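You operate a simulated robot arm through the tools that you are given. There is no shell and no other tool. Be economical: measure what you need, move in short steps, check, and stop when the job is done.

You run a simulated two-armed robot. Do the job below in one go: nothing can be reset, and whatever is moved stays where it is left.

JOB
Take the lid off the grey tin on the front of the grey table and lay it down there. Take the yellow pot and leave it on the upper shelf of the checking bench. Open the far top drawer, fetch the blue box and set it in the inside of the far top drawer and shut the drawer again. Fetch the thick silver disc and set it on the high open shelf. Fetch the tall green jar and set it in the rimmed tray. Fetch the grey felt block and set it on the top of the small grey chest. Pull the beige dryer lid open. Do these in any order.

It is judged by the outcome, as a careful person would: the job done as asked, and still so three seconds after it is handed in. It fails if anything else is knocked over, pushed out of place, dropped, spilled or broken. A push-on lid holds only when it is set on centred and level and pressed home; a screw cap is set on level and turned clockwise until tight.

ROBOT AND FRAMES
Two 7-joint arms with two-finger parallel grippers on one trunk, on a base that drives. Base frame: it is fixed to the floor where the robot stands at the start and does not move with it; the origin is under the middle of the robot, x ahead of it, y to its left, z up; the surface under the hand at the start is at about z = 790. Lengths are in mm, angles in rad, forces in N, time in s.
The left shoulder is at the start at [80, 131, 947], the right one opposite. With the tool pointing down near the work surface each hand reaches from about 400 to 860 mm from the robot's upright axis, wherever it stands, measured 20 degrees to its own side. Places, roughly: beige dryer lid [-1200, -3400, 800]; blue box (7x8x4 cm) [700, -100, 800]; far top drawer [-900, -3000, 500]; grey felt block (4x4x3 cm) [-7800, 1300, 900]; grey tin (8x8x8 cm) [500, 100, 800]; high open shelf (31x21 cm) [-10060, -3340, 1420]; inside of the far top drawer [-1000, -3000, 400]; rimmed tray [-9750, 250, 750]; tall green jar (8x8x12 cm) [-9800, 800, 900]; thick silver disc (5x5x2 cm) [-10000, 900, 800]; top of the small grey chest (12x15 cm) [-5540, -2500, 960]; upper shelf of the checking bench (14x172 cm) [-100, 4460, 1240]; yellow pot (9x9x4 cm) [500, 300, 800]. Payload 1.57 kg a hand.
Tool frame (each hand has its own): the origin (TCP) lies between the finger pads and is the grasp point; the fingertips stand 30 mm ahead of it; z points along the fingers, y is the line along which they close. The gripper opens to 110 mm. The fingers are 24 mm wide and 12 mm thick; the gripper's body (48 by 112 mm) begins 78 mm behind the TCP.
Orientation is that of the tool frame in the base frame, as a unit quaternion [x, y, z, w]. With the fingers straight down and closing along the base's y, the tool's x points along the base's -x, its y along +y and its z along -z.

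CONTROLS
- The arms move only by the tool arm_command. It takes "left_deltas", "right_deltas" or both (then of equal length, played together; a hand with none holds still); each is a list of rows, each an object of numbers (a shift or turn left out is 0, a gripper value left out holds the last): "x", "y", "z": the shift along the tool's x, y, z in mm; "wx", "wy", "wz": the turn, a rotation vector about the tool's x, y, z in rad. In form: [{"x": .., "y": .., "z": .., "wx": .., "wy": .., "wz": ..}, ...]. A call has 1 to 8 rows; each row is the pose to reach, as a shift and turn from the pose commanded when the call began, along the tool's axes at that moment. "left_hand" and "right_hand" are, for a hand that has rows, the opening, from 0 (shut) to 1 (fully open), set as the call begins (left out, the last holds). A row lasts 0.2 s, in which the tool goes at most 50 mm and 0.15 rad; a call with a longer step from one row to the next is refused whole, and so is a gripper value outside its range. Where a pose cannot be reached the arm comes as near as it can. A force on the tool above 40 N (or 10 N above the force at the start of the call, whichever is more), or a blocked arm, ends the call early, and 0.2 s more pass. The fingers move at their own pace (about 108 mm/s each) and stop on an object; they squeeze with about 33 N. The grip force told is the motor's: it shows also when the fingers shut on nothing. Time passes only in rows, and 0.2 s behind the last, so rows that repeat a pose let the fingers close. It gives the time, the measured TCP pose, the force on the tool (base axes), the opening and the grip force at its end, in the units of the frame above (readings bear some noise), with the torque about the TCP (base axes, N m) and any sound that the robot's microphone picked up.
- Cameras (640 x 400 px; columns grow to the right, rows downward): "scene" is now at [-56.9, 30.1, 1418.6]; the picture's right is [0.34, -0.94, 0.00], its down [-0.54, -0.19, -0.82] and it looks along [0.77, 0.28, -0.57] (base axes); focal length 271 px, centre (320, 200). "left" rides on the left gripper at [70, -16, -141] in its tool frame; the picture's right is [0.23, 0.97, 0.00], its down [-0.86, 0.20, -0.48] and it looks along [-0.47, 0.11, 0.88] (tool axes); focal length 222 px, centre (320, 200). "right" rides on the right gripper at [70, 16, -141] in its tool frame; the picture's right is [-0.23, 0.97, 0.00], its down [-0.85, -0.20, -0.48] and it looks along [-0.47, -0.11, 0.88] (tool axes); focal length 222 px, centre (320, 200). There is no depth. A picture from a camera that has moved, and an enlarged one, comes with that camera's place and axes in the base frame and with its lens.
- get_image(camera): a new picture of that camera. It takes no simulated time.
- steer(legs): drives the robot by 1 to 6 legs, each [ahead, left, turn to the left] in mm, mm and rad, along the robot's own axes; the way and the turn of a leg run together, so that a leg with both is an arc; at most 1500 mm and 3.142 rad a leg. The arms and the cameras ride along, it lands a little off, and it stops where it bumps. It gives what a move gives.
- head_to(pan, tilt): turns the head with the scene camera to pan (to the left, within 1.902 rad either way) and tilt (down, from -0.506 to 1.204), counted from straight ahead of the robot. It gives what a move gives.
- zoom(camera, box): a new picture of the part [left, top, right, bottom] of that camera's present view, enlarged. It takes no simulated time.
- job_done(): hands the job in; it is judged then, once.

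Go step by step. Nothing tells you exact positions but the pictures and the camera data: compare them with the known pose of the tool, close in by small moves and look again before you grip or let go. The budget is 207 turns and 210 pictures, counting those below and the enlarged ones. Unless the task says otherwise, let go and move clear before handing in.

The tools are called after "Request:" as name(argument=value, ...) on one line, values as JSON. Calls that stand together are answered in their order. arm_command: Moves the arms, as the interface text tells. Its arguments: {"type":"object","properties":{"left_deltas":{"type":"array","items":{"type":"object","properties":{"x":{"type":"number"},"y":{"type":"number"},"z":{"type":"number"},"wx":{"type":"number"},"wy":{"type":"number"},"wz":{"type":"number"}}}},"left_hand":{"type":"number"},"right_deltas":{"type":"array","items":{"type":"object","properties":{"x":{"type":"number"},"y":{"type":"number"},"z":{"type":"number"},"wx":{"type":"number"},"wy":{"type":"number"},"wz":{"type":"number"}}}},"right_hand":{"type":"number"}},"required":[]} The other tools are called the same way: steer (legs) drives the base; head_to (pan, tilt) turns the head that bears the scene camera; get_image (camera) takes a picture; zoom (camera, box) takes an enlarged picture of a part of a camera's view; job_done () hands the job in.

At the start:

```text
t: 0.0
left_ee_pos: [310.6, 406.7, 1095.1]
left_tcp_rot: [0.0, 1.0, 0.0, -0.001]
left_contact_force: [-0.1, -0.7, 0.8]
left_torque: [-0.01, 0.0, -0.02]
left_width: 110.2
left_grasp_force: 0.0
right_ee_pos: [509.3, 41.6, 1062.6]
right_tcp_rot: [0.0, 1.0, 0.0, 0.0]
right_contact_force: [-0.5, -0.6, -0.1]
right_torque: [0.01, 0.01, 0.0]
right_width: 110.1
right_grasp_force: 0.0
robot x, y, heading: [1.8, 1.0, -0.001]
head pan, tilt: [0.344, 0.607]
```

scene: 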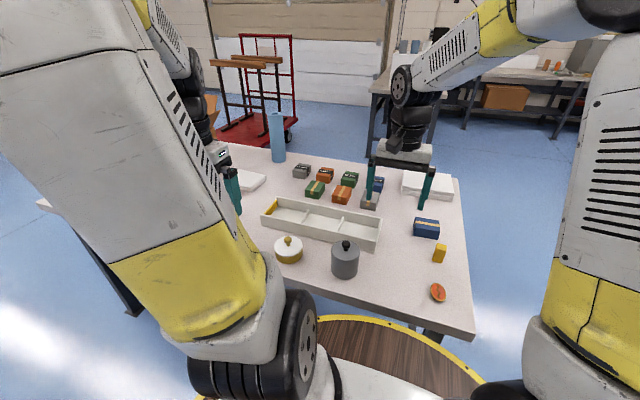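
right: 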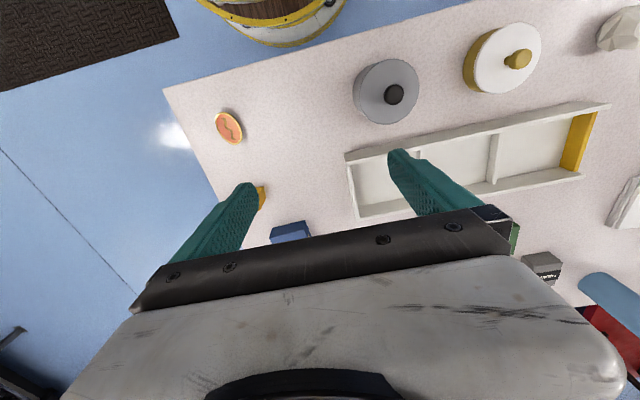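
left: 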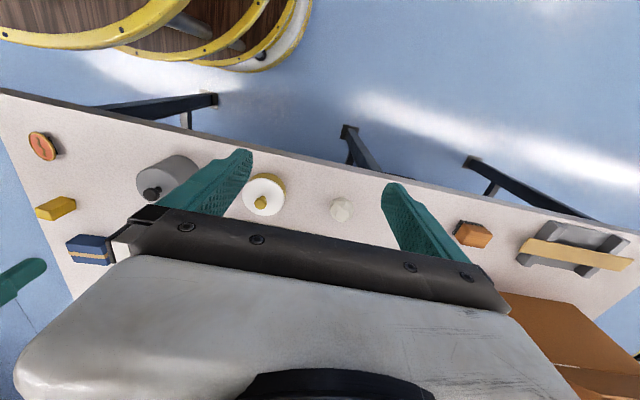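

The tin (black knob) is near (483,150), the yellow pot near (483,328) and the blue box near (704,-67). I'll look at them closer first.

Request:
zoom(camera="scene", box=[240, 190, 480, 340])

Request:
zoom(camera="right", box=[320, 0, 640, 200])

```text
2.67 times, centred on (360, 265) of scene
camera zoom: at [-56.9, 30.1, 1418.6], right [0.34, -0.94, 0.0], down [-0.54, -0.19, -0.82], along [0.77, 0.28, -0.57], focal length 722 px, centre (213, 27)
```

zoom: 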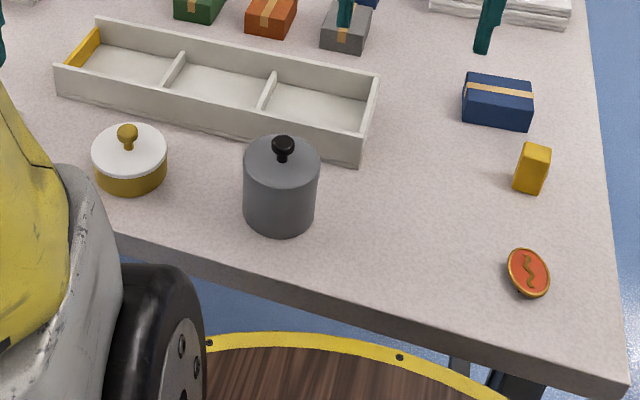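

```text
2.00 times, centred on (480, 100) of right
camera zoom: at [440.5, 56.7, 1205.0], right [0.23, 0.97, 0.0], down [0.85, -0.2, 0.48], along [0.47, -0.11, -0.88], focal length 444 px, centre (0, 400)
```

zoom: 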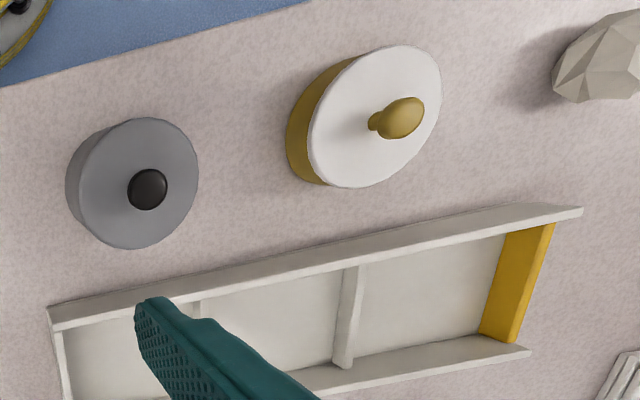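

Triangulation puts the tin's knob at about (483.5,149,880). I bring the right hand above it, and partly close the gripper.

Request:
arm_command(right_deltas=[{"x": 8, "y": 36, "z": 20}, {"x": 17, "y": 72, "z": 50}, {"x": 25.8, "y": 107.7, "z": 80}, {"x": 25.8, "y": 107.7, "z": 110}, {"x": 25.8, "y": 107.7, "z": 110}], right_hand=0.55)

Request:
get_image(camera="right")

Request:
get_image(camera="scene")

```text
t: 1.2
left_ee_pos: [310.8, 406.9, 1095.7]
left_tcp_rot: [0.001, 1.0, 0.0, 0.0]
left_contact_force: [-0.2, -0.5, -1.8]
left_torque: [0.04, 0.02, 0.02]
left_width: 109.8
left_grasp_force: 0.0
right_ee_pos: [484.4, 151.2, 953.1]
right_tcp_rot: [0.0, 1.0, 0.0, 0.0]
right_contact_force: [0.2, -0.1, 0.7]
right_torque: [-0.02, -0.01, -0.01]
right_width: 60.7
right_grasp_force: 0.0
robot x, y, heading: [0.6, -2.2, -0.002]
head pan, tilt: [0.344, 0.607]
```

```text
204 pictures are left
camera right: at [415.0, 165.8, 1095.2], right [0.23, 0.97, 0.0], down [0.85, -0.2, 0.48], along [0.47, -0.11, -0.88], focal length 222 px, centre (320, 200)
```

right: 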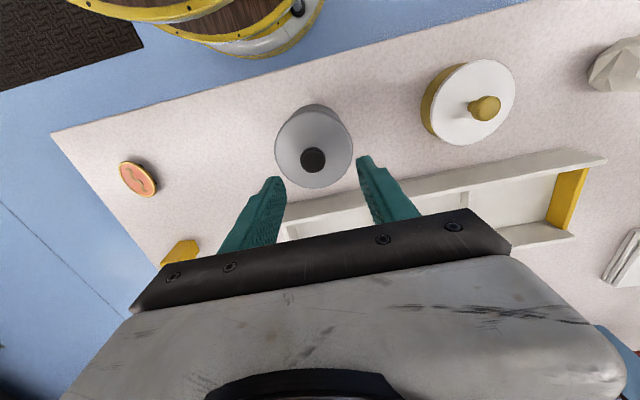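

```text
203 pictures are left
camera scene: at [-56.9, 30.2, 1418.6], right [0.34, -0.94, 0.0], down [-0.54, -0.19, -0.82], along [0.77, 0.28, -0.57], focal length 271 px, centre (320, 200)
```

scene: 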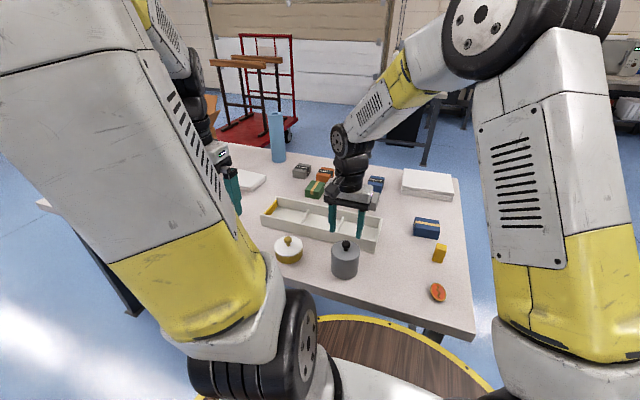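

Request:
arm_command(right_deltas=[{"x": 2, "y": -6, "z": 15}, {"x": 2, "y": -6, "z": 25}, {"x": 2, "y": -6, "z": 25}])

Request:
get_image(camera="right")

Request:
zoom(camera="scene", box=[280, 170, 440, 290])

```text
t: 2.0
left_ee_pos: [310.2, 408.6, 1096.2]
left_tcp_rot: [-0.001, 1.0, 0.0, 0.001]
left_contact_force: [-0.4, -0.6, 0.1]
left_torque: [0.01, 0.04, -0.01]
left_width: 110.1
left_grasp_force: 0.1
right_ee_pos: [483.5, 145.1, 928.2]
right_tcp_rot: [0.0, 1.0, 0.0, 0.0]
right_contact_force: [-0.6, -0.2, 0.0]
right_torque: [-0.01, -0.04, -0.04]
right_width: 60.5
right_grasp_force: 0.0
robot x, y, heading: [0.1, 1.5, 0.001]
head pan, tilt: [0.344, 0.607]
```

```text
202 pictures are left
camera right: at [413.5, 158.6, 1070.2], right [0.23, 0.97, 0.0], down [0.86, -0.2, 0.48], along [0.47, -0.11, -0.88], focal length 222 px, centre (320, 200)
```

right: 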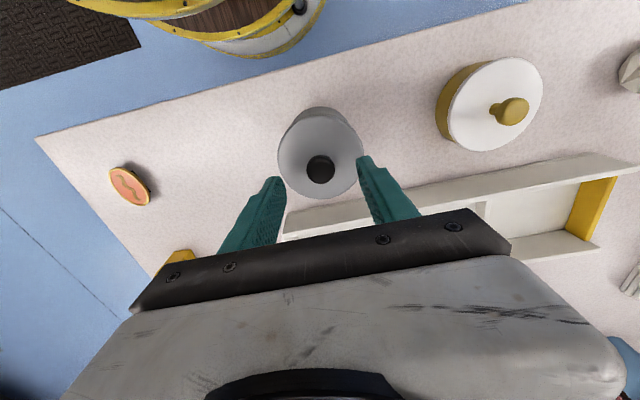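

```text
3.33 times, centred on (360, 230) of scene
camera zoom: at [-56.9, 30.2, 1418.6], right [0.34, -0.94, 0.0], down [-0.54, -0.19, -0.82], along [0.77, 0.28, -0.57], focal length 902 px, centre (187, 100)
```

zoom: 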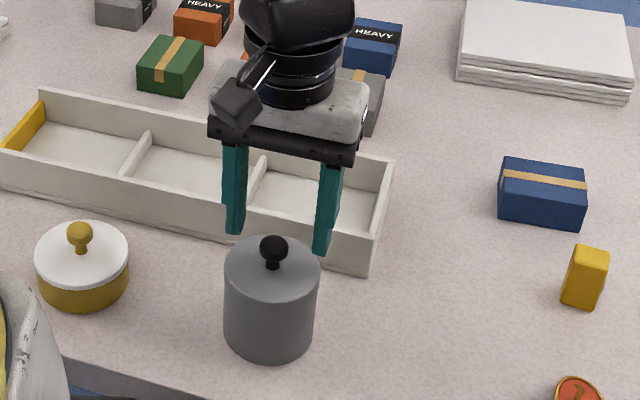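

Request:
arm_command(right_deltas=[{"x": 2, "y": -1.5, "z": 15}, {"x": 2, "y": -1.5, "z": 30}, {"x": 2, "y": -1.5, "z": 30}])

Request:
zoom(camera="scene", box=[280, 170, 440, 290])

Request:
get_image(camera="right")

```text
t: 2.7
left_ee_pos: [309.6, 407.3, 1095.7]
left_tcp_rot: [0.0, 1.0, 0.0, 0.0]
left_contact_force: [-0.3, 0.2, -0.5]
left_torque: [0.03, -0.01, -0.03]
left_width: 109.9
left_grasp_force: 0.1
right_ee_pos: [480.3, 142.1, 902.8]
right_tcp_rot: [0.0, 1.0, 0.001, 0.002]
right_contact_force: [-5.7, -3.7, 14.5]
right_torque: [-0.28, 0.23, -0.04]
right_width: 60.6
right_grasp_force: 0.1
robot x, y, heading: [1.6, -1.5, -0.003]
head pan, tilt: [0.344, 0.607]
stopped in row 3 (right hand): the force on the tool passed its limit at 44 N (the readings are from after the stop); the commanded pose is now the measured one
```

```text
3.33 times, centred on (360, 230) of scene
camera zoom: at [-57.7, 29.7, 1418.5], right [0.34, -0.94, 0.0], down [-0.54, -0.19, -0.82], along [0.77, 0.28, -0.57], focal length 902 px, centre (187, 100)
```

zoom: 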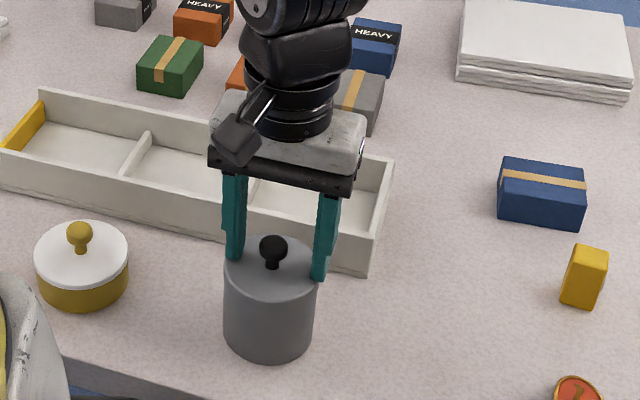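

```text
199 pictures are left
camera right: at [410.2, 156.6, 1044.0], right [0.23, 0.97, 0.0], down [0.85, -0.2, 0.48], along [0.47, -0.11, -0.88], focal length 222 px, centre (320, 200)
```

right: 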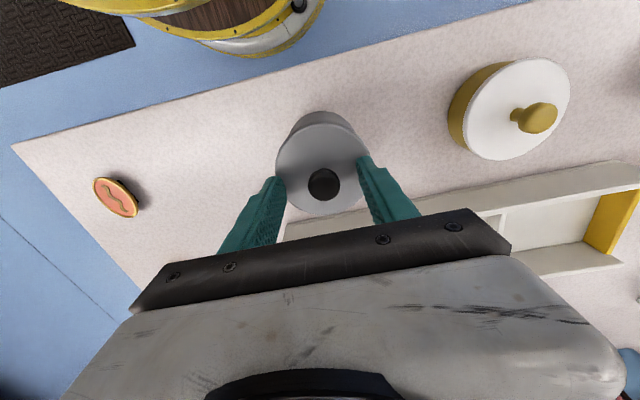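

The fingertips met the lid's top at z≈872. I lift 4 mm and close on the knob.

Request:
arm_command(right_deltas=[{"z": -4}, {"z": -4}])

Request:
arm_command(right_deltas=[{"z": 0}, {"z": 0}, {"z": 0}], right_hand=0)

Request:
zoom(camera="scene", box=[280, 170, 440, 290])

```text
t: 3.3
left_ee_pos: [310.3, 406.6, 1096.1]
left_tcp_rot: [0.001, 1.0, 0.0, 0.0]
left_contact_force: [0.9, 0.3, 1.3]
left_torque: [-0.01, 0.01, -0.04]
left_width: 109.9
left_grasp_force: 0.1
right_ee_pos: [482.2, 142.5, 905.0]
right_tcp_rot: [0.0, 1.0, 0.0, 0.001]
right_contact_force: [0.0, -0.4, -0.4]
right_torque: [0.01, 0.01, 0.0]
right_width: 60.4
right_grasp_force: 0.1
robot x, y, heading: [0.9, -2.3, 0.004]
head pan, tilt: [0.344, 0.607]
```

```text
t: 4.1
left_ee_pos: [310.7, 406.1, 1095.3]
left_tcp_rot: [0.0, 1.0, 0.0, 0.001]
left_contact_force: [0.1, 0.4, 0.1]
left_torque: [0.0, 0.02, -0.01]
left_width: 110.1
left_grasp_force: 0.1
right_ee_pos: [481.1, 142.0, 905.2]
right_tcp_rot: [0.0, 1.0, 0.001, 0.002]
right_contact_force: [-0.7, -0.8, 0.5]
right_torque: [0.01, -0.02, -0.01]
right_width: 22.0
right_grasp_force: 33.7
robot x, y, heading: [1.2, 0.4, -0.004]
head pan, tilt: [0.344, 0.607]
heard: snap
```

```text
3.33 times, centred on (360, 230) of scene
camera zoom: at [-56.9, 30.1, 1418.6], right [0.34, -0.94, 0.0], down [-0.54, -0.19, -0.82], along [0.77, 0.28, -0.57], focal length 902 px, centre (187, 100)
```

zoom: 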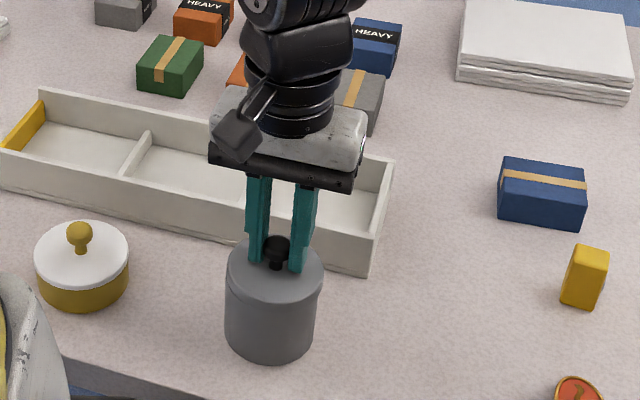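

Knob gripped, and a snap was heard (the lid shows a seam and seems freed). I lift a little and look.

Request:
arm_command(right_deltas=[{"z": -6}, {"z": -12}, {"z": -20}, {"z": -20}])

Request:
zoom(camera="scene", box=[280, 170, 440, 290])

```text
t: 5.1
left_ee_pos: [311.4, 406.2, 1095.0]
left_tcp_rot: [0.0, 1.0, 0.0, 0.0]
left_contact_force: [0.3, -0.6, 1.0]
left_torque: [-0.02, -0.02, -0.03]
left_width: 110.1
left_grasp_force: 0.1
right_ee_pos: [481.3, 141.7, 926.6]
right_tcp_rot: [0.0, 1.0, 0.001, 0.002]
right_contact_force: [-0.6, -0.5, -0.4]
right_torque: [0.0, 0.01, -0.01]
right_width: 21.7
right_grasp_force: 33.2
robot x, y, heading: [-2.0, 2.1, 0.002]
head pan, tilt: [0.344, 0.607]
```

```text
3.33 times, centred on (360, 230) of scene
camera zoom: at [-56.9, 30.1, 1418.6], right [0.34, -0.94, 0.0], down [-0.54, -0.19, -0.82], along [0.77, 0.28, -0.57], focal length 902 px, centre (187, 100)
```

zoom: 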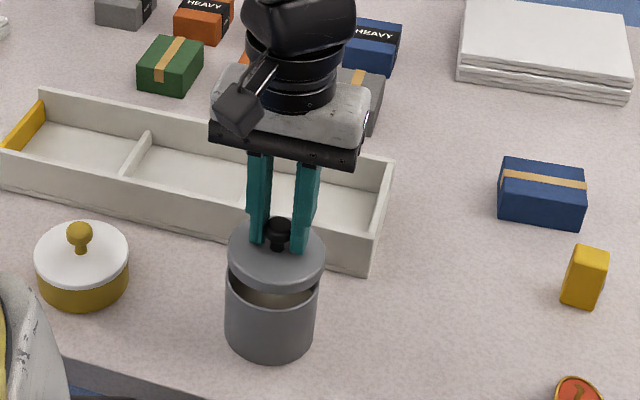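

The lid is free. I carry it to the clear front spot near (470,15) and lower.

Request:
arm_command(right_deltas=[{"z": -25}, {"z": -45}, {"x": 4, "y": -42, "z": -45}, {"x": 8, "y": -85, "z": -45}, {"x": 12, "y": -127, "z": -40}, {"x": 12, "y": -127, "z": 0}, {"x": 12, "y": -127, "z": 40}, {"x": 12, "y": -127, "z": 70}])

Request:
zoom(camera="scene", box=[300, 170, 500, 320])

```text
t: 6.9
left_ee_pos: [309.6, 407.1, 1095.5]
left_tcp_rot: [0.0, 1.0, 0.0, 0.0]
left_contact_force: [-0.1, 1.1, -0.3]
left_torque: [0.02, -0.01, -0.02]
left_width: 110.2
left_grasp_force: 0.0
right_ee_pos: [468.6, 14.6, 854.7]
right_tcp_rot: [0.001, 1.0, 0.001, 0.002]
right_contact_force: [-1.0, 0.3, -0.5]
right_torque: [0.01, 0.01, -0.03]
right_width: 21.9
right_grasp_force: 32.3
robot x, y, heading: [-2.2, 1.6, -0.001]
head pan, tilt: [0.344, 0.607]
```

```text
2.67 times, centred on (400, 245) of scene
camera zoom: at [-57.2, 30.0, 1418.6], right [0.34, -0.94, 0.0], down [-0.54, -0.19, -0.82], along [0.77, 0.28, -0.57], focal length 722 px, centre (107, 80)
```

zoom: 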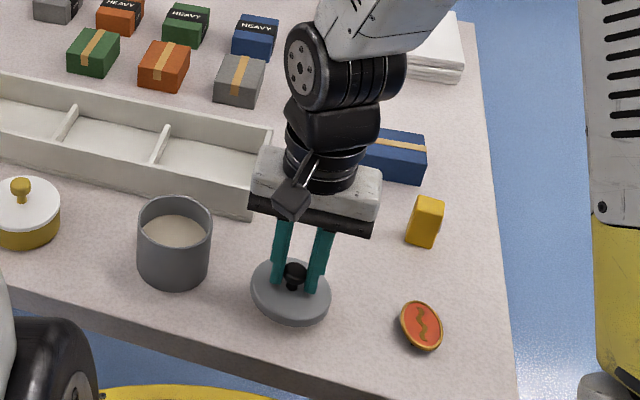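

Request:
arm_command(right_deltas=[{"z": 4}, {"z": 8}, {"z": 12}, {"z": 16}, {"z": 20}, {"z": 24}])

Request:
zoom(camera="scene", box=[300, 170, 500, 320])

```text
t: 8.3
left_ee_pos: [310.0, 406.6, 1096.6]
left_tcp_rot: [0.001, 1.0, 0.0, 0.0]
left_contact_force: [0.9, 0.2, 0.8]
left_torque: [0.01, 0.02, -0.01]
left_width: 109.8
left_grasp_force: 0.1
right_ee_pos: [470.4, 16.1, 832.4]
right_tcp_rot: [0.0, 1.0, 0.001, 0.003]
right_contact_force: [-5.1, -1.6, 33.5]
right_torque: [-0.04, 0.09, 0.04]
right_width: 22.1
right_grasp_force: 32.7
robot x, y, heading: [-4.7, -0.4, -0.0]
head pan, tilt: [0.344, 0.607]
```

```text
2.67 times, centred on (400, 245) of scene
camera zoom: at [-57.8, 30.0, 1418.5], right [0.34, -0.94, 0.0], down [-0.54, -0.19, -0.82], along [0.77, 0.28, -0.57], focal length 722 px, centre (107, 80)
```

zoom: 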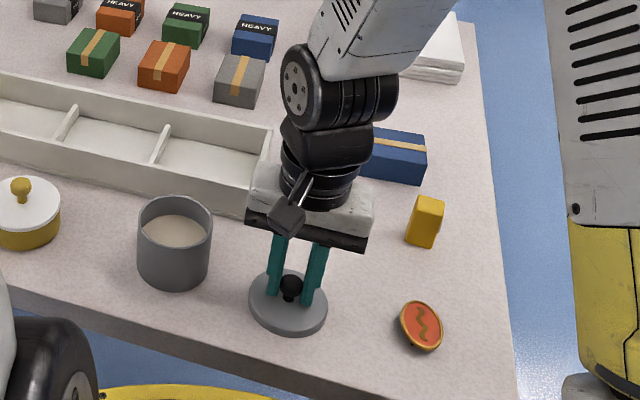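

The lid rests on the table. I release, rise, and bring the left hand above the pot.

Request:
arm_command(right_deltas=[{"z": -1}, {"z": -2}, {"z": -2}], right_hand=0.6)

Request:
arm_command(right_deltas=[{"z": -40}, {"z": -85}, {"z": -130}, {"x": -40, "y": -20, "z": -170}, {"x": -80, "y": -40, "z": -190}, {"x": -120, "y": -60, "z": -200}, {"x": -150, "y": -75, "z": -200}], left_deltas=[{"x": -25, "y": -11, "z": 10}, {"x": -55, "y": -22, "z": 20}, {"x": -85, "y": -35, "z": 30}, {"x": -115, "y": -50, "z": 40}, {"x": -145, "y": -65, "z": 50}, {"x": -173, "y": -79, "z": 80}, {"x": -173, "y": -79, "z": 100}], right_hand=1, left_hand=1)

Request:
get_image(camera="left")

Request:
get_image(camera="right")

Request:
get_image(camera="scene")

```text
t: 9.1
left_ee_pos: [309.2, 407.1, 1096.0]
left_tcp_rot: [-0.001, 1.0, 0.0, 0.001]
left_contact_force: [-0.5, 0.1, 0.2]
left_torque: [-0.01, 0.0, -0.01]
left_width: 109.9
left_grasp_force: 0.0
right_ee_pos: [469.9, 15.1, 832.4]
right_tcp_rot: [0.001, 1.0, 0.001, 0.002]
right_contact_force: [-0.4, -0.9, 0.0]
right_torque: [0.03, 0.0, -0.01]
right_width: 66.0
right_grasp_force: 0.0
robot x, y, heading: [-3.0, -0.4, 0.0]
head pan, tilt: [0.344, 0.607]
```

```text
refused: row 4 steps farther than a row can; nothing moved
```

```text
194 pictures are left
camera left: at [242.3, 390.3, 1235.8], right [-0.23, 0.97, 0.0], down [0.86, 0.2, 0.48], along [0.47, 0.11, -0.88], focal length 222 px, centre (320, 200)
```

left: 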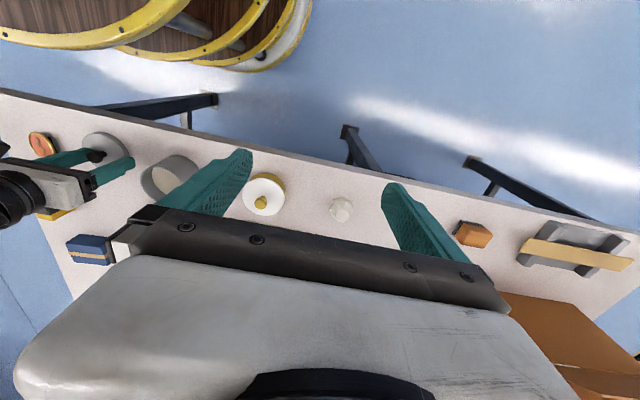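

```text
193 pictures are left
camera right: at [399.3, 30.1, 974.5], right [0.23, 0.97, 0.0], down [0.85, -0.2, 0.48], along [0.47, -0.11, -0.88], focal length 222 px, centre (320, 200)
```

right: 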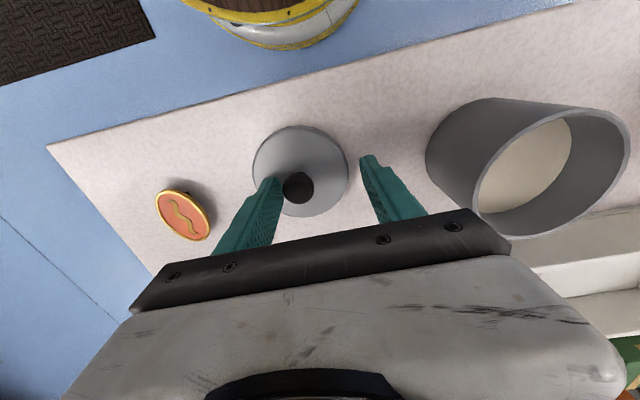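

```text
192 pictures are left
camera scene: at [-56.9, 30.1, 1418.6], right [0.34, -0.94, 0.0], down [-0.54, -0.19, -0.82], along [0.77, 0.28, -0.57], focal length 271 px, centre (320, 200)
```

scene: 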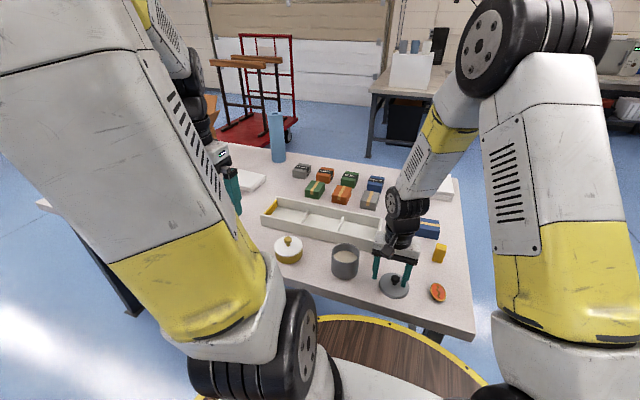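

Request:
arm_command(right_deltas=[{"z": -40}, {"z": -85}, {"z": -130}, {"x": -35, "y": -15, "z": -150}, {"x": -75, "y": -30, "z": -170}, {"x": -115, "y": -50, "z": -180}, {"x": -150, "y": -70, "z": -190}, {"x": -180, "y": -82, "z": -190}], left_deltas=[{"x": -25, "y": -11, "z": 10}, {"x": -55, "y": -22, "z": 20}, {"x": -85, "y": -35, "z": 30}, {"x": -115, "y": -50, "z": 40}, {"x": -145, "y": -65, "z": 50}, {"x": -173, "y": -79, "z": 75}, {"x": -173, "y": -79, "z": 100}, {"x": -173, "y": -79, "z": 100}], right_hand=1, left_hand=1)

Request:
get_image(camera="left")

Request:
get_image(camera="right")

Request:
get_image(camera="scene")

```text
t: 10.9
left_ee_pos: [484.5, 329.2, 992.7]
left_tcp_rot: [0.0, 1.0, 0.0, 0.0]
left_contact_force: [0.1, -0.4, 0.2]
left_torque: [-0.02, -0.04, -0.01]
left_width: 110.1
left_grasp_force: 0.2
right_ee_pos: [649.9, -67.3, 1023.0]
right_tcp_rot: [0.0, 1.0, 0.001, 0.001]
right_contact_force: [0.3, -0.7, 0.2]
right_torque: [0.01, -0.01, 0.01]
right_width: 109.9
right_grasp_force: 0.1
robot x, y, heading: [0.3, 1.7, 0.001]
head pan, tilt: [0.344, 0.607]
```

```text
191 pictures are left
camera left: at [416.0, 311.9, 1133.9], right [-0.23, 0.97, 0.0], down [0.85, 0.2, 0.48], along [0.47, 0.11, -0.88], focal length 222 px, centre (320, 200)
```

left: 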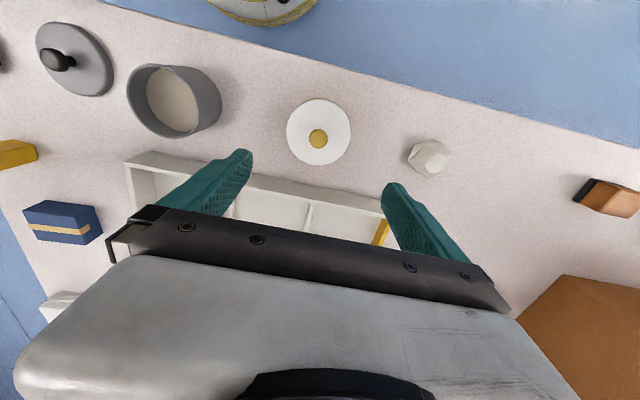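

```text
190 pictures are left
camera right: at [580.2, -52.1, 1164.7], right [0.23, 0.97, 0.0], down [0.85, -0.2, 0.48], along [0.47, -0.11, -0.88], focal length 222 px, centre (320, 200)
```

right: 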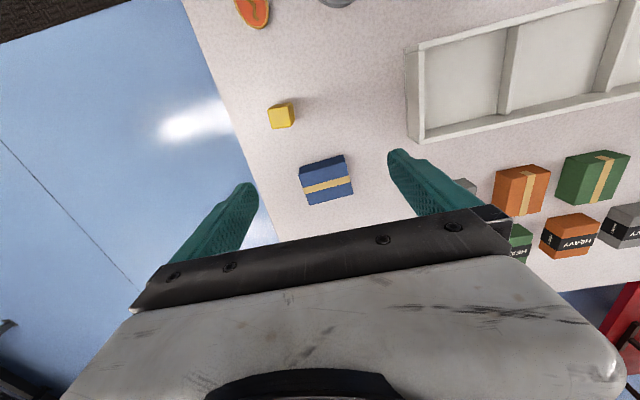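

```text
189 pictures are left
camera scene: at [-57.1, 30.2, 1418.6], right [0.34, -0.94, 0.0], down [-0.54, -0.19, -0.82], along [0.77, 0.28, -0.57], focal length 271 px, centre (320, 200)
```

scene: 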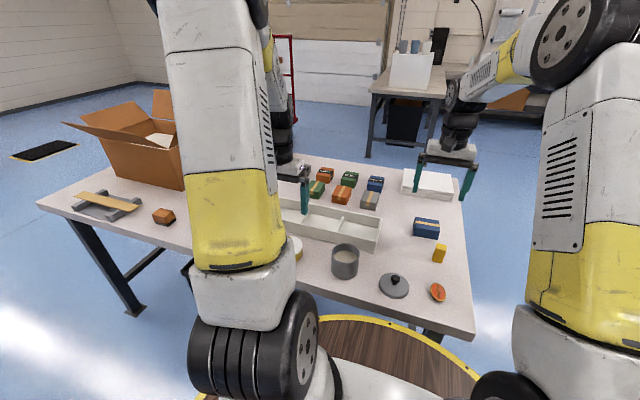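

Request:
arm_command(left_deltas=[{"x": 5, "y": -2, "z": 40}, {"x": 5, "y": -2, "z": 80}, {"x": 5, "y": -2, "z": 102}, {"x": 5, "y": -2, "z": 102}])

Request:
get_image(camera="left")

Request:
zoom(camera="right", box=[240, 120, 400, 220])

Request:
zoom(camera="scene", box=[380, 190, 480, 260])

```text
t: 11.9
left_ee_pos: [478.3, 326.3, 893.5]
left_tcp_rot: [0.0, 1.0, -0.001, 0.001]
left_contact_force: [-0.7, -0.4, -0.3]
left_torque: [0.0, -0.01, -0.03]
left_width: 110.2
left_grasp_force: 0.1
right_ee_pos: [650.2, -66.6, 1022.2]
right_tcp_rot: [0.0, 1.0, 0.002, 0.002]
right_contact_force: [0.2, -0.5, 0.3]
right_torque: [0.02, 0.01, 0.03]
right_width: 110.0
right_grasp_force: 0.0
robot x, y, heading: [-0.5, 1.0, -0.0]
head pan, tilt: [0.344, 0.607]
```

```text
188 pictures are left
camera left: at [409.2, 310.2, 1033.8], right [-0.23, 0.97, 0.0], down [0.85, 0.2, 0.48], along [0.47, 0.11, -0.88], focal length 222 px, centre (320, 200)
```

left: 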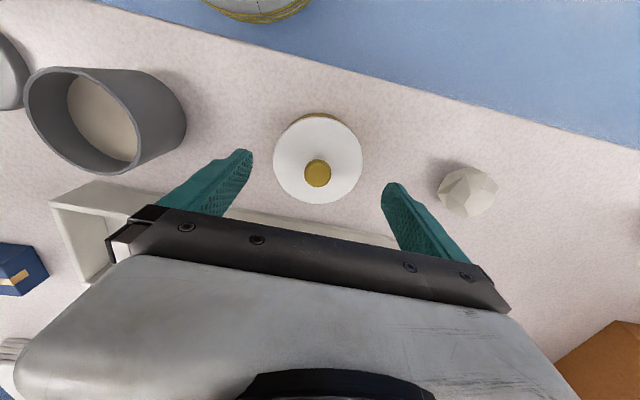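

```text
4.00 times, centred on (320, 170) of right
camera zoom: at [580.1, -52.1, 1164.6], right [0.23, 0.97, 0.0], down [0.85, -0.2, 0.48], along [0.47, -0.11, -0.88], focal length 888 px, centre (320, 320)
```

zoom: 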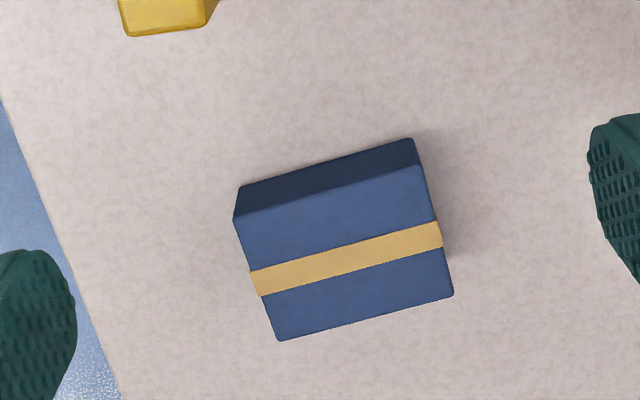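

```text
5.71 times, centred on (430, 225) of scene
camera zoom: at [-56.8, 30.1, 1418.6], right [0.34, -0.94, 0.0], down [-0.54, -0.19, -0.82], along [0.77, 0.28, -0.57], focal length 1547 px, centre (-309, 57)
```

zoom: 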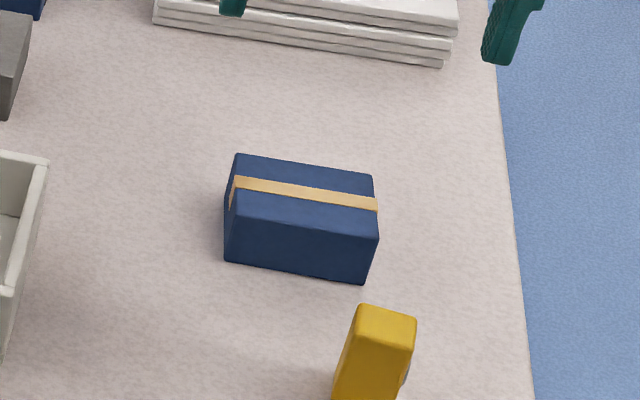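

The pot is at about (480,325.5), between the fingers. I lower the left hand around its body.

Request:
arm_command(left_deltas=[{"x": -1.5, "y": -0.5, "z": 25}, {"x": -1.5, "y": -0.5, "z": 45}, {"x": -1.5, "y": -0.5, "z": 63}, {"x": -1.5, "y": -0.5, "z": 63}])

Request:
get_image(camera="left")

```text
t: 12.9
left_ee_pos: [478.8, 327.2, 830.7]
left_tcp_rot: [-0.001, 1.0, 0.0, 0.0]
left_contact_force: [0.6, -0.3, -0.3]
left_torque: [-0.02, 0.0, 0.02]
left_width: 110.1
left_grasp_force: 0.1
right_ee_pos: [650.6, -66.3, 1024.5]
right_tcp_rot: [0.0, 1.0, 0.002, 0.001]
right_contact_force: [-0.7, -0.4, 0.0]
right_torque: [0.0, -0.02, 0.01]
right_width: 109.9
right_grasp_force: 0.1
robot x, y, heading: [3.2, 0.2, -0.003]
head pan, tilt: [0.344, 0.607]
```

```text
185 pictures are left
camera left: at [411.6, 310.2, 970.8], right [-0.23, 0.97, 0.0], down [0.86, 0.2, 0.48], along [0.47, 0.11, -0.88], focal length 222 px, centre (320, 200)
```

left: 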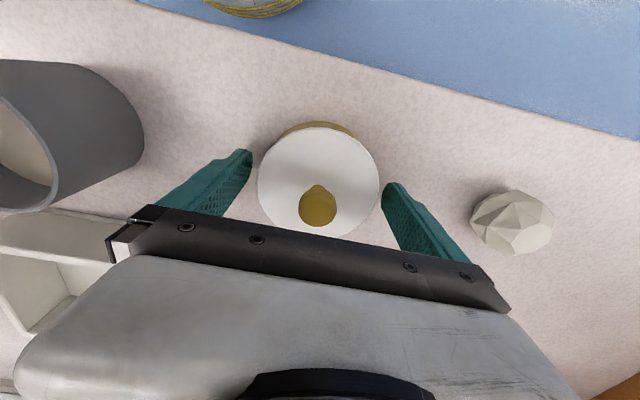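

Request:
arm_command(left_deltas=[{"z": 4}, {"z": 4}])

Request:
arm_command(left_deltas=[{"z": 0}, {"z": 0}, {"z": 0}], left_hand=0)

Request:
arm_command(left_deltas=[{"z": -5}, {"z": -15}, {"z": -30}, {"z": -30}])

Request:
get_image(camera="left")

Request:
get_image(camera="scene")

```text
t: 13.5
left_ee_pos: [480.1, 326.6, 825.6]
left_tcp_rot: [0.0, 1.0, 0.0, 0.0]
left_contact_force: [0.2, 0.3, 0.6]
left_torque: [0.01, 0.01, 0.03]
left_width: 110.2
left_grasp_force: 0.0
right_ee_pos: [650.1, -66.6, 1023.3]
right_tcp_rot: [0.0, 1.0, 0.001, 0.002]
right_contact_force: [0.5, -0.5, -0.7]
right_torque: [0.04, -0.04, -0.02]
right_width: 109.8
right_grasp_force: 0.1
robot x, y, heading: [-4.3, -0.2, 0.0]
head pan, tilt: [0.344, 0.607]
```

```text
t: 14.3
left_ee_pos: [479.4, 327.2, 825.0]
left_tcp_rot: [0.0, 1.0, 0.0, -0.001]
left_contact_force: [-1.6, -1.2, -0.5]
left_torque: [0.04, -0.01, 0.01]
left_width: 85.6
left_grasp_force: 33.2
right_ee_pos: [651.2, -67.6, 1022.1]
right_tcp_rot: [0.0, 1.0, 0.001, 0.002]
right_contact_force: [-0.6, -0.7, 0.1]
right_torque: [-0.01, -0.01, -0.01]
right_width: 109.8
right_grasp_force: 0.0
robot x, y, heading: [-2.1, -1.3, 0.0]
head pan, tilt: [0.344, 0.607]
heard: snap
```

```text
t: 15.3
left_ee_pos: [479.8, 325.3, 857.2]
left_tcp_rot: [0.0, 1.0, 0.0, 0.0]
left_contact_force: [0.7, -0.3, -3.7]
left_torque: [0.01, 0.0, -0.03]
left_width: 85.6
left_grasp_force: 33.6
right_ee_pos: [650.4, -67.3, 1023.2]
right_tcp_rot: [0.0, 1.0, 0.0, 0.001]
right_contact_force: [-0.5, -1.1, 0.3]
right_torque: [0.0, -0.01, -0.02]
right_width: 109.9
right_grasp_force: 0.0
robot x, y, heading: [0.7, -4.9, 0.0]
head pan, tilt: [0.344, 0.607]
```

```text
184 pictures are left
camera left: at [411.8, 308.8, 997.7], right [-0.23, 0.97, 0.0], down [0.86, 0.2, 0.48], along [0.47, 0.11, -0.88], focal length 222 px, centre (320, 200)
```

left: 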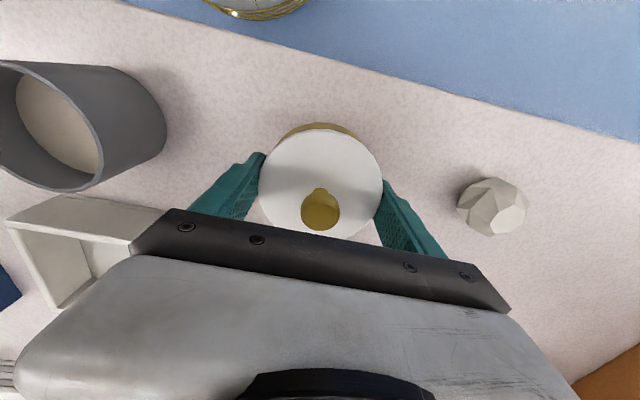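

```text
183 pictures are left
camera scene: at [-56.7, 30.1, 1418.6], right [0.34, -0.94, 0.0], down [-0.54, -0.19, -0.82], along [0.77, 0.28, -0.57], focal length 271 px, centre (320, 200)
```

scene: 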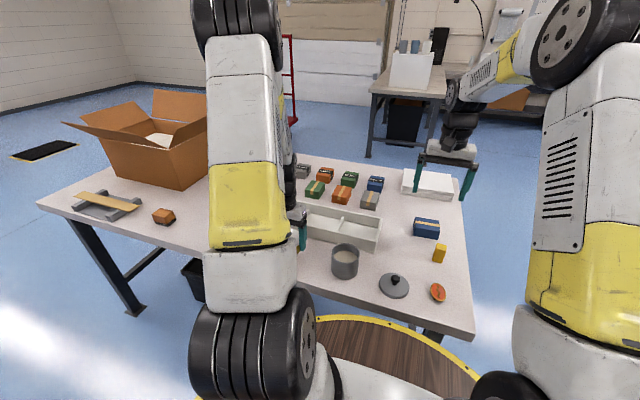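

The pot is held. The blue box's top spans about x 703–763, y -115…-38, centre (733,-76), yawed ~3°. I move the right hand above it.

Request:
arm_command(right_deltas=[{"x": -40, "y": -5, "z": 15, "wz": -0.03}, {"x": -83, "y": -9, "z": 35, "wz": -0.058}, {"x": -83, "y": -9, "z": 80, "wz": -0.058}, {"x": -83, "y": -9, "z": 113, "wz": -0.058}, {"x": -83, "y": -9, "z": 113, "wz": -0.058}], left_deltas=[{"z": -40}, {"z": -80}, {"z": -120}, {"z": -150}, {"z": -150}])

Request:
get_image(camera="right")

Request:
zoom(camera="scene", box=[380, 150, 500, 250])

```text
t: 16.5
left_ee_pos: [479.4, 324.0, 1004.8]
left_tcp_rot: [0.0, 1.0, 0.001, 0.0]
left_contact_force: [0.4, -0.7, -2.3]
left_torque: [0.02, 0.01, -0.02]
left_width: 85.7
left_grasp_force: 33.5
right_ee_pos: [732.6, -77.0, 910.9]
right_tcp_rot: [-0.029, 1.0, 0.0, 0.002]
right_contact_force: [1.1, -0.8, 0.4]
right_torque: [0.03, 0.01, 0.01]
right_width: 110.2
right_grasp_force: 0.0
robot x, y, heading: [1.8, 2.5, -0.001]
head pan, tilt: [0.344, 0.607]
```

```text
182 pictures are left
camera right: at [662.0, -66.8, 1052.8], right [0.17, 0.99, 0.0], down [0.86, -0.15, 0.48], along [0.47, -0.08, -0.88], focal length 222 px, centre (320, 200)
```

right: 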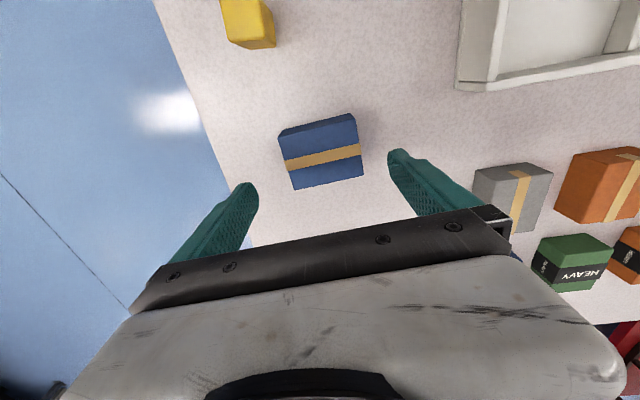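

```text
4.00 times, centred on (440, 200) of scene
camera zoom: at [-56.7, 30.1, 1418.6], right [0.34, -0.94, 0.0], down [-0.54, -0.19, -0.82], along [0.77, 0.28, -0.57], focal length 1083 px, centre (-160, 200)
```

zoom: 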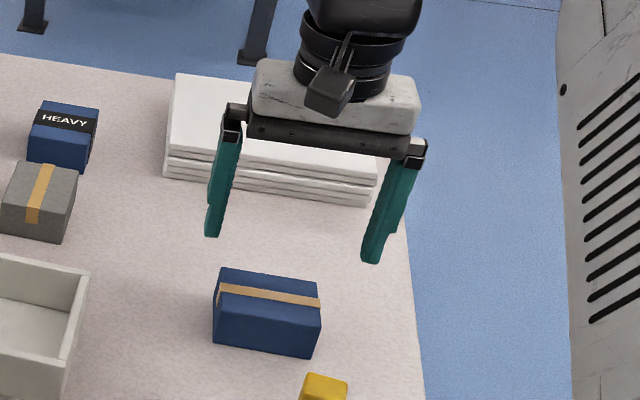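

Request:
arm_command(right_deltas=[{"z": 40}, {"z": 70}, {"z": 84}, {"z": 84}])

Request:
get_image(camera="right")

Request:
zoom(camera="scene", box=[380, 150, 500, 250])

```text
t: 17.5
left_ee_pos: [479.8, 323.8, 1006.1]
left_tcp_rot: [0.001, 1.0, 0.0, 0.001]
left_contact_force: [-0.3, 0.4, -3.4]
left_torque: [0.01, 0.01, 0.0]
left_width: 85.5
left_grasp_force: 33.1
right_ee_pos: [732.8, -76.6, 827.6]
right_tcp_rot: [-0.028, 1.0, 0.001, 0.001]
right_contact_force: [-0.1, 0.3, -0.7]
right_torque: [-0.03, 0.01, 0.02]
right_width: 109.9
right_grasp_force: 0.1
robot x, y, heading: [1.8, -2.6, 0.002]
head pan, tilt: [0.344, 0.607]
```

```text
180 pictures are left
camera right: at [662.2, -65.3, 969.2], right [0.17, 0.99, 0.0], down [0.86, -0.15, 0.48], along [0.47, -0.08, -0.88], focal length 222 px, centre (320, 200)
```

right: 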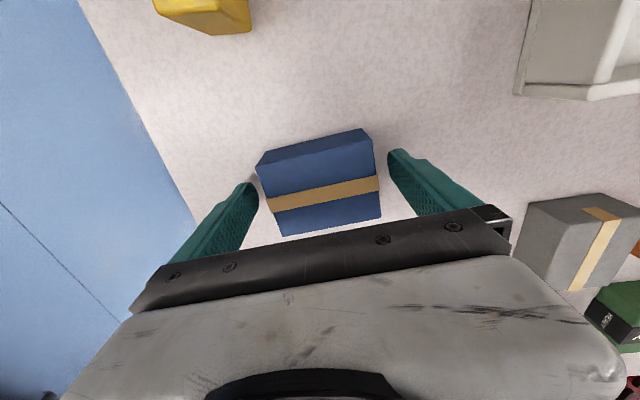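

```text
4.00 times, centred on (440, 200) of scene
camera zoom: at [-56.7, 30.1, 1418.6], right [0.34, -0.94, 0.0], down [-0.54, -0.19, -0.82], along [0.77, 0.28, -0.57], focal length 1083 px, centre (-160, 200)
```

zoom: 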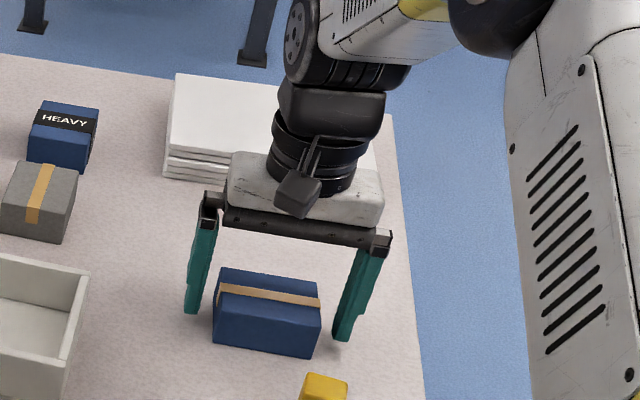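

The box sits between the fingers. I close and lift it.

Request:
arm_command(right_deltas=[{"z": 0}, {"z": 0}, {"z": 0}], right_hand=0)

Request:
arm_command(right_deltas=[{"z": -10}, {"z": -50}, {"z": -100}, {"z": -150}, {"z": -180}, {"x": 35, "z": -200}, {"x": 80, "z": -210}, {"x": 125, "z": -220}], left_deltas=[{"z": -20}, {"z": -40}, {"z": -40}, {"z": -40}, {"z": -40}, {"z": -40}, {"z": -40}, {"z": -40}])

Request:
get_image(camera="right")

Request:
get_image(camera="scene")

```text
t: 18.3
left_ee_pos: [480.1, 324.4, 1006.0]
left_tcp_rot: [0.0, 1.0, 0.0, 0.0]
left_contact_force: [-0.2, 0.8, -2.4]
left_torque: [0.0, 0.0, 0.02]
left_width: 85.8
left_grasp_force: 33.1
right_ee_pos: [732.5, -75.8, 827.8]
right_tcp_rot: [-0.029, 1.0, 0.001, 0.002]
right_contact_force: [-0.3, 0.1, 0.3]
right_torque: [-0.03, -0.02, 0.0]
right_width: 79.2
right_grasp_force: 33.1
robot x, y, heading: [3.0, 1.7, -0.002]
head pan, tilt: [0.344, 0.607]
```

```text
t: 20.1
left_ee_pos: [480.2, 325.1, 1045.4]
left_tcp_rot: [0.0, 1.0, 0.0, 0.0]
left_contact_force: [-0.1, 0.1, -3.3]
left_torque: [0.0, 0.02, -0.02]
left_width: 85.6
left_grasp_force: 32.9
right_ee_pos: [608.1, -82.3, 1045.6]
right_tcp_rot: [-0.03, 1.0, 0.001, 0.002]
right_contact_force: [-0.1, -1.1, -1.0]
right_torque: [-0.02, 0.05, 0.0]
right_width: 79.4
right_grasp_force: 32.6
robot x, y, heading: [1.9, 0.7, -0.001]
head pan, tilt: [0.344, 0.607]
```

```text
178 pictures are left
camera right: at [537.6, -72.2, 1187.4], right [0.17, 0.99, 0.0], down [0.86, -0.15, 0.48], along [0.47, -0.08, -0.88], focal length 222 px, centre (320, 200)
```

right: 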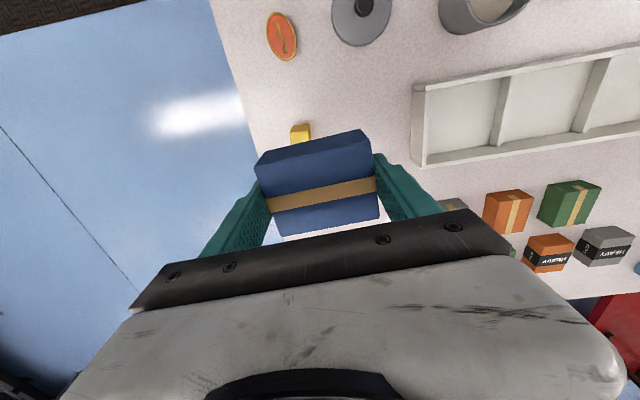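

```text
177 pictures are left
camera scene: at [-56.2, 30.2, 1418.6], right [0.34, -0.94, 0.0], down [-0.54, -0.19, -0.82], along [0.77, 0.28, -0.57], focal length 271 px, centre (320, 200)
```

scene: 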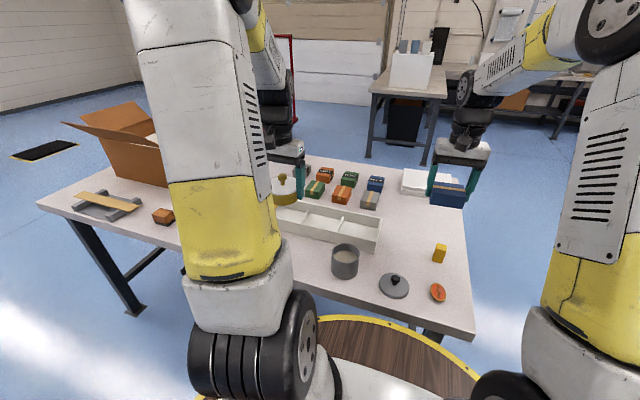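

Both objects are held. I back away from the table and look around.

Request:
steer(legs=[[-500, 0, 0]])

Request:
head_to(pan=1.57, tilt=0.3)

Request:
get_image(camera="scene")

Request:
head_to(pan=-1.57, tilt=0.3)

Request:
get_image(camera="scene")

```text
t: 23.0
left_ee_pos: [-14.6, 325.0, 1045.5]
left_tcp_rot: [-0.002, 1.0, 0.0, 0.0]
left_contact_force: [-0.2, 0.9, -3.7]
left_torque: [0.02, 0.0, 0.02]
left_width: 85.3
left_grasp_force: 32.4
right_ee_pos: [115.7, -82.5, 1047.1]
right_tcp_rot: [-0.03, 1.0, 0.002, 0.002]
right_contact_force: [0.4, -0.9, -0.7]
right_torque: [0.0, 0.0, -0.02]
right_width: 79.3
right_grasp_force: 32.8
robot x, y, heading: [-493.3, -4.0, 0.007]
head pan, tilt: [0.344, 0.607]
```

```text
t: 24.4
left_ee_pos: [-14.2, 325.0, 1045.2]
left_tcp_rot: [-0.002, 1.0, 0.001, 0.0]
left_contact_force: [-0.6, 0.8, -4.0]
left_torque: [0.01, -0.02, 0.02]
left_width: 85.6
left_grasp_force: 32.7
right_ee_pos: [115.9, -80.8, 1045.1]
right_tcp_rot: [-0.031, 1.0, 0.0, 0.002]
right_contact_force: [0.0, -0.1, -0.5]
right_torque: [-0.01, 0.02, 0.01]
right_width: 79.4
right_grasp_force: 33.0
robot x, y, heading: [-491.9, 0.0, 0.004]
head pan, tilt: [1.571, 0.3]
```

```text
176 pictures are left
camera scene: at [-633.1, 92.4, 1446.6], right [1.0, 0.0, 0.0], down [0.0, -0.3, -0.96], along [0.0, 0.96, -0.3], focal length 271 px, centre (320, 200)
```

scene: 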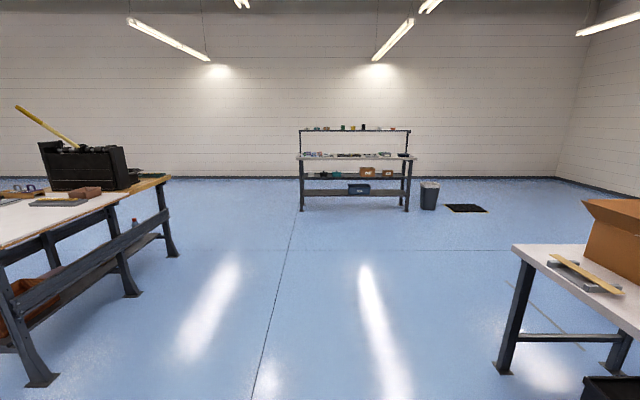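

```text
t: 27.1
left_ee_pos: [-14.5, 326.1, 1045.8]
left_tcp_rot: [-0.002, 1.0, 0.0, 0.0]
left_contact_force: [0.4, 0.5, -2.1]
left_torque: [0.03, -0.02, 0.0]
left_width: 85.6
left_grasp_force: 33.1
right_ee_pos: [117.6, -81.3, 1046.9]
right_tcp_rot: [-0.029, 1.0, 0.001, 0.002]
right_contact_force: [0.6, 0.7, -0.8]
right_torque: [-0.03, 0.01, -0.02]
right_width: 79.0
right_grasp_force: 33.5
robot x, y, heading: [-498.3, -3.4, 0.003]
head pan, tilt: [-1.571, 0.3]
```

```text
175 pictures are left
camera scene: at [-632.5, -94.4, 1446.7], right [-1.0, 0.0, 0.0], down [0.0, 0.3, -0.96], along [0.0, -0.96, -0.3], focal length 271 px, centre (320, 200)
```

scene: 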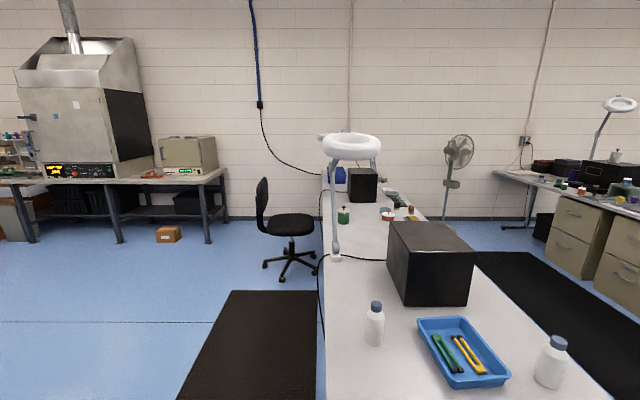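

The checking bench is straight off to the left. I turn and drive most of the way, then look.

Request:
steer(legs=[[0, 0, 1.567], [1500, -150, 0], [1400, -150, 0]])

Request:
head_to(pan=0, tilt=0.25)

Request:
get_image(camera="scene")

```text
refused: leg 2 is longer than a leg can be; nothing moved
```

```text
t: 28.8
left_ee_pos: [-14.7, 325.5, 1044.9]
left_tcp_rot: [-0.001, 1.0, 0.0, 0.0]
left_contact_force: [-0.2, -0.8, -3.2]
left_torque: [0.02, -0.02, 0.02]
left_width: 85.5
left_grasp_force: 33.4
right_ee_pos: [115.5, -81.1, 1045.7]
right_tcp_rot: [-0.031, 0.999, 0.001, 0.003]
right_contact_force: [0.1, -0.1, -1.0]
right_torque: [-0.01, -0.02, -0.01]
right_width: 79.6
right_grasp_force: 33.5
robot x, y, heading: [-494.0, -3.8, 0.004]
head pan, tilt: [0.0, 0.25]
```

```text
174 pictures are left
camera scene: at [-539.5, -0.7, 1451.4], right [0.0, -1.0, 0.0], down [-0.25, 0.0, -0.97], along [0.97, 0.0, -0.25], focal length 271 px, centre (320, 200)
```

scene: 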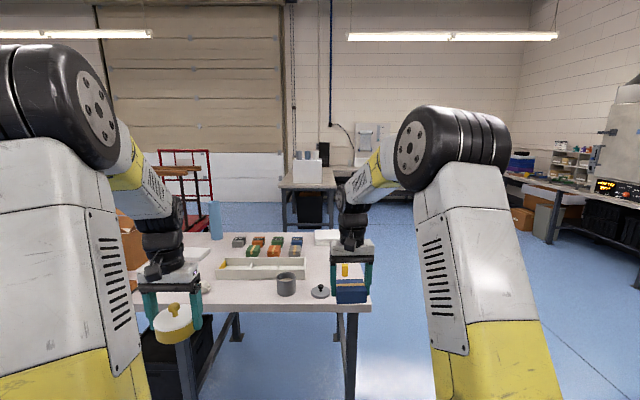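

Request:
steer(legs=[[0, 0, 1.567], [1450, -150, 0], [1400, -150, 0]])

Request:
get_image(camera="scene")

```text
t: 46.3
left_ee_pos: [-471.4, 3313.5, 1044.1]
left_tcp_rot: [-0.699, 0.716, -0.001, 0.0]
left_contact_force: [0.1, -0.1, -3.4]
left_torque: [-0.01, -0.04, -0.01]
left_width: 85.3
left_grasp_force: 32.7
right_ee_pos: [-60.5, 3432.6, 1046.6]
right_tcp_rot: [0.72, -0.694, -0.002, -0.001]
right_contact_force: [-0.1, -0.3, -0.9]
right_torque: [0.01, -0.02, 0.03]
right_width: 79.1
right_grasp_force: 32.8
robot x, y, heading: [-161.3, 2825.5, 1.549]
head pan, tilt: [0.0, 0.25]
```

```text
173 pictures are left
camera scene: at [-159.6, 2780.3, 1451.4], right [1.0, -0.02, 0.0], down [-0.01, -0.25, -0.97], along [0.02, 0.97, -0.25], focal length 271 px, centre (320, 200)
```

scene: 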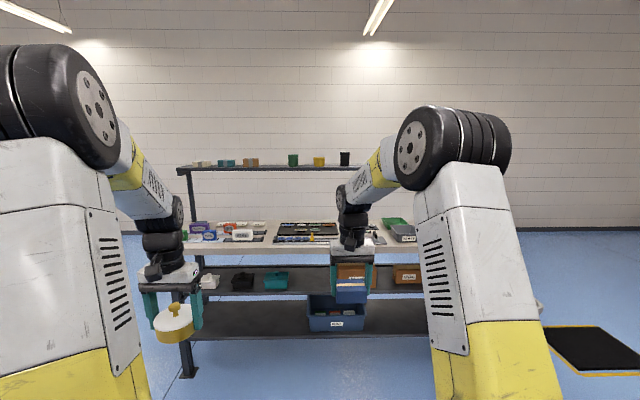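

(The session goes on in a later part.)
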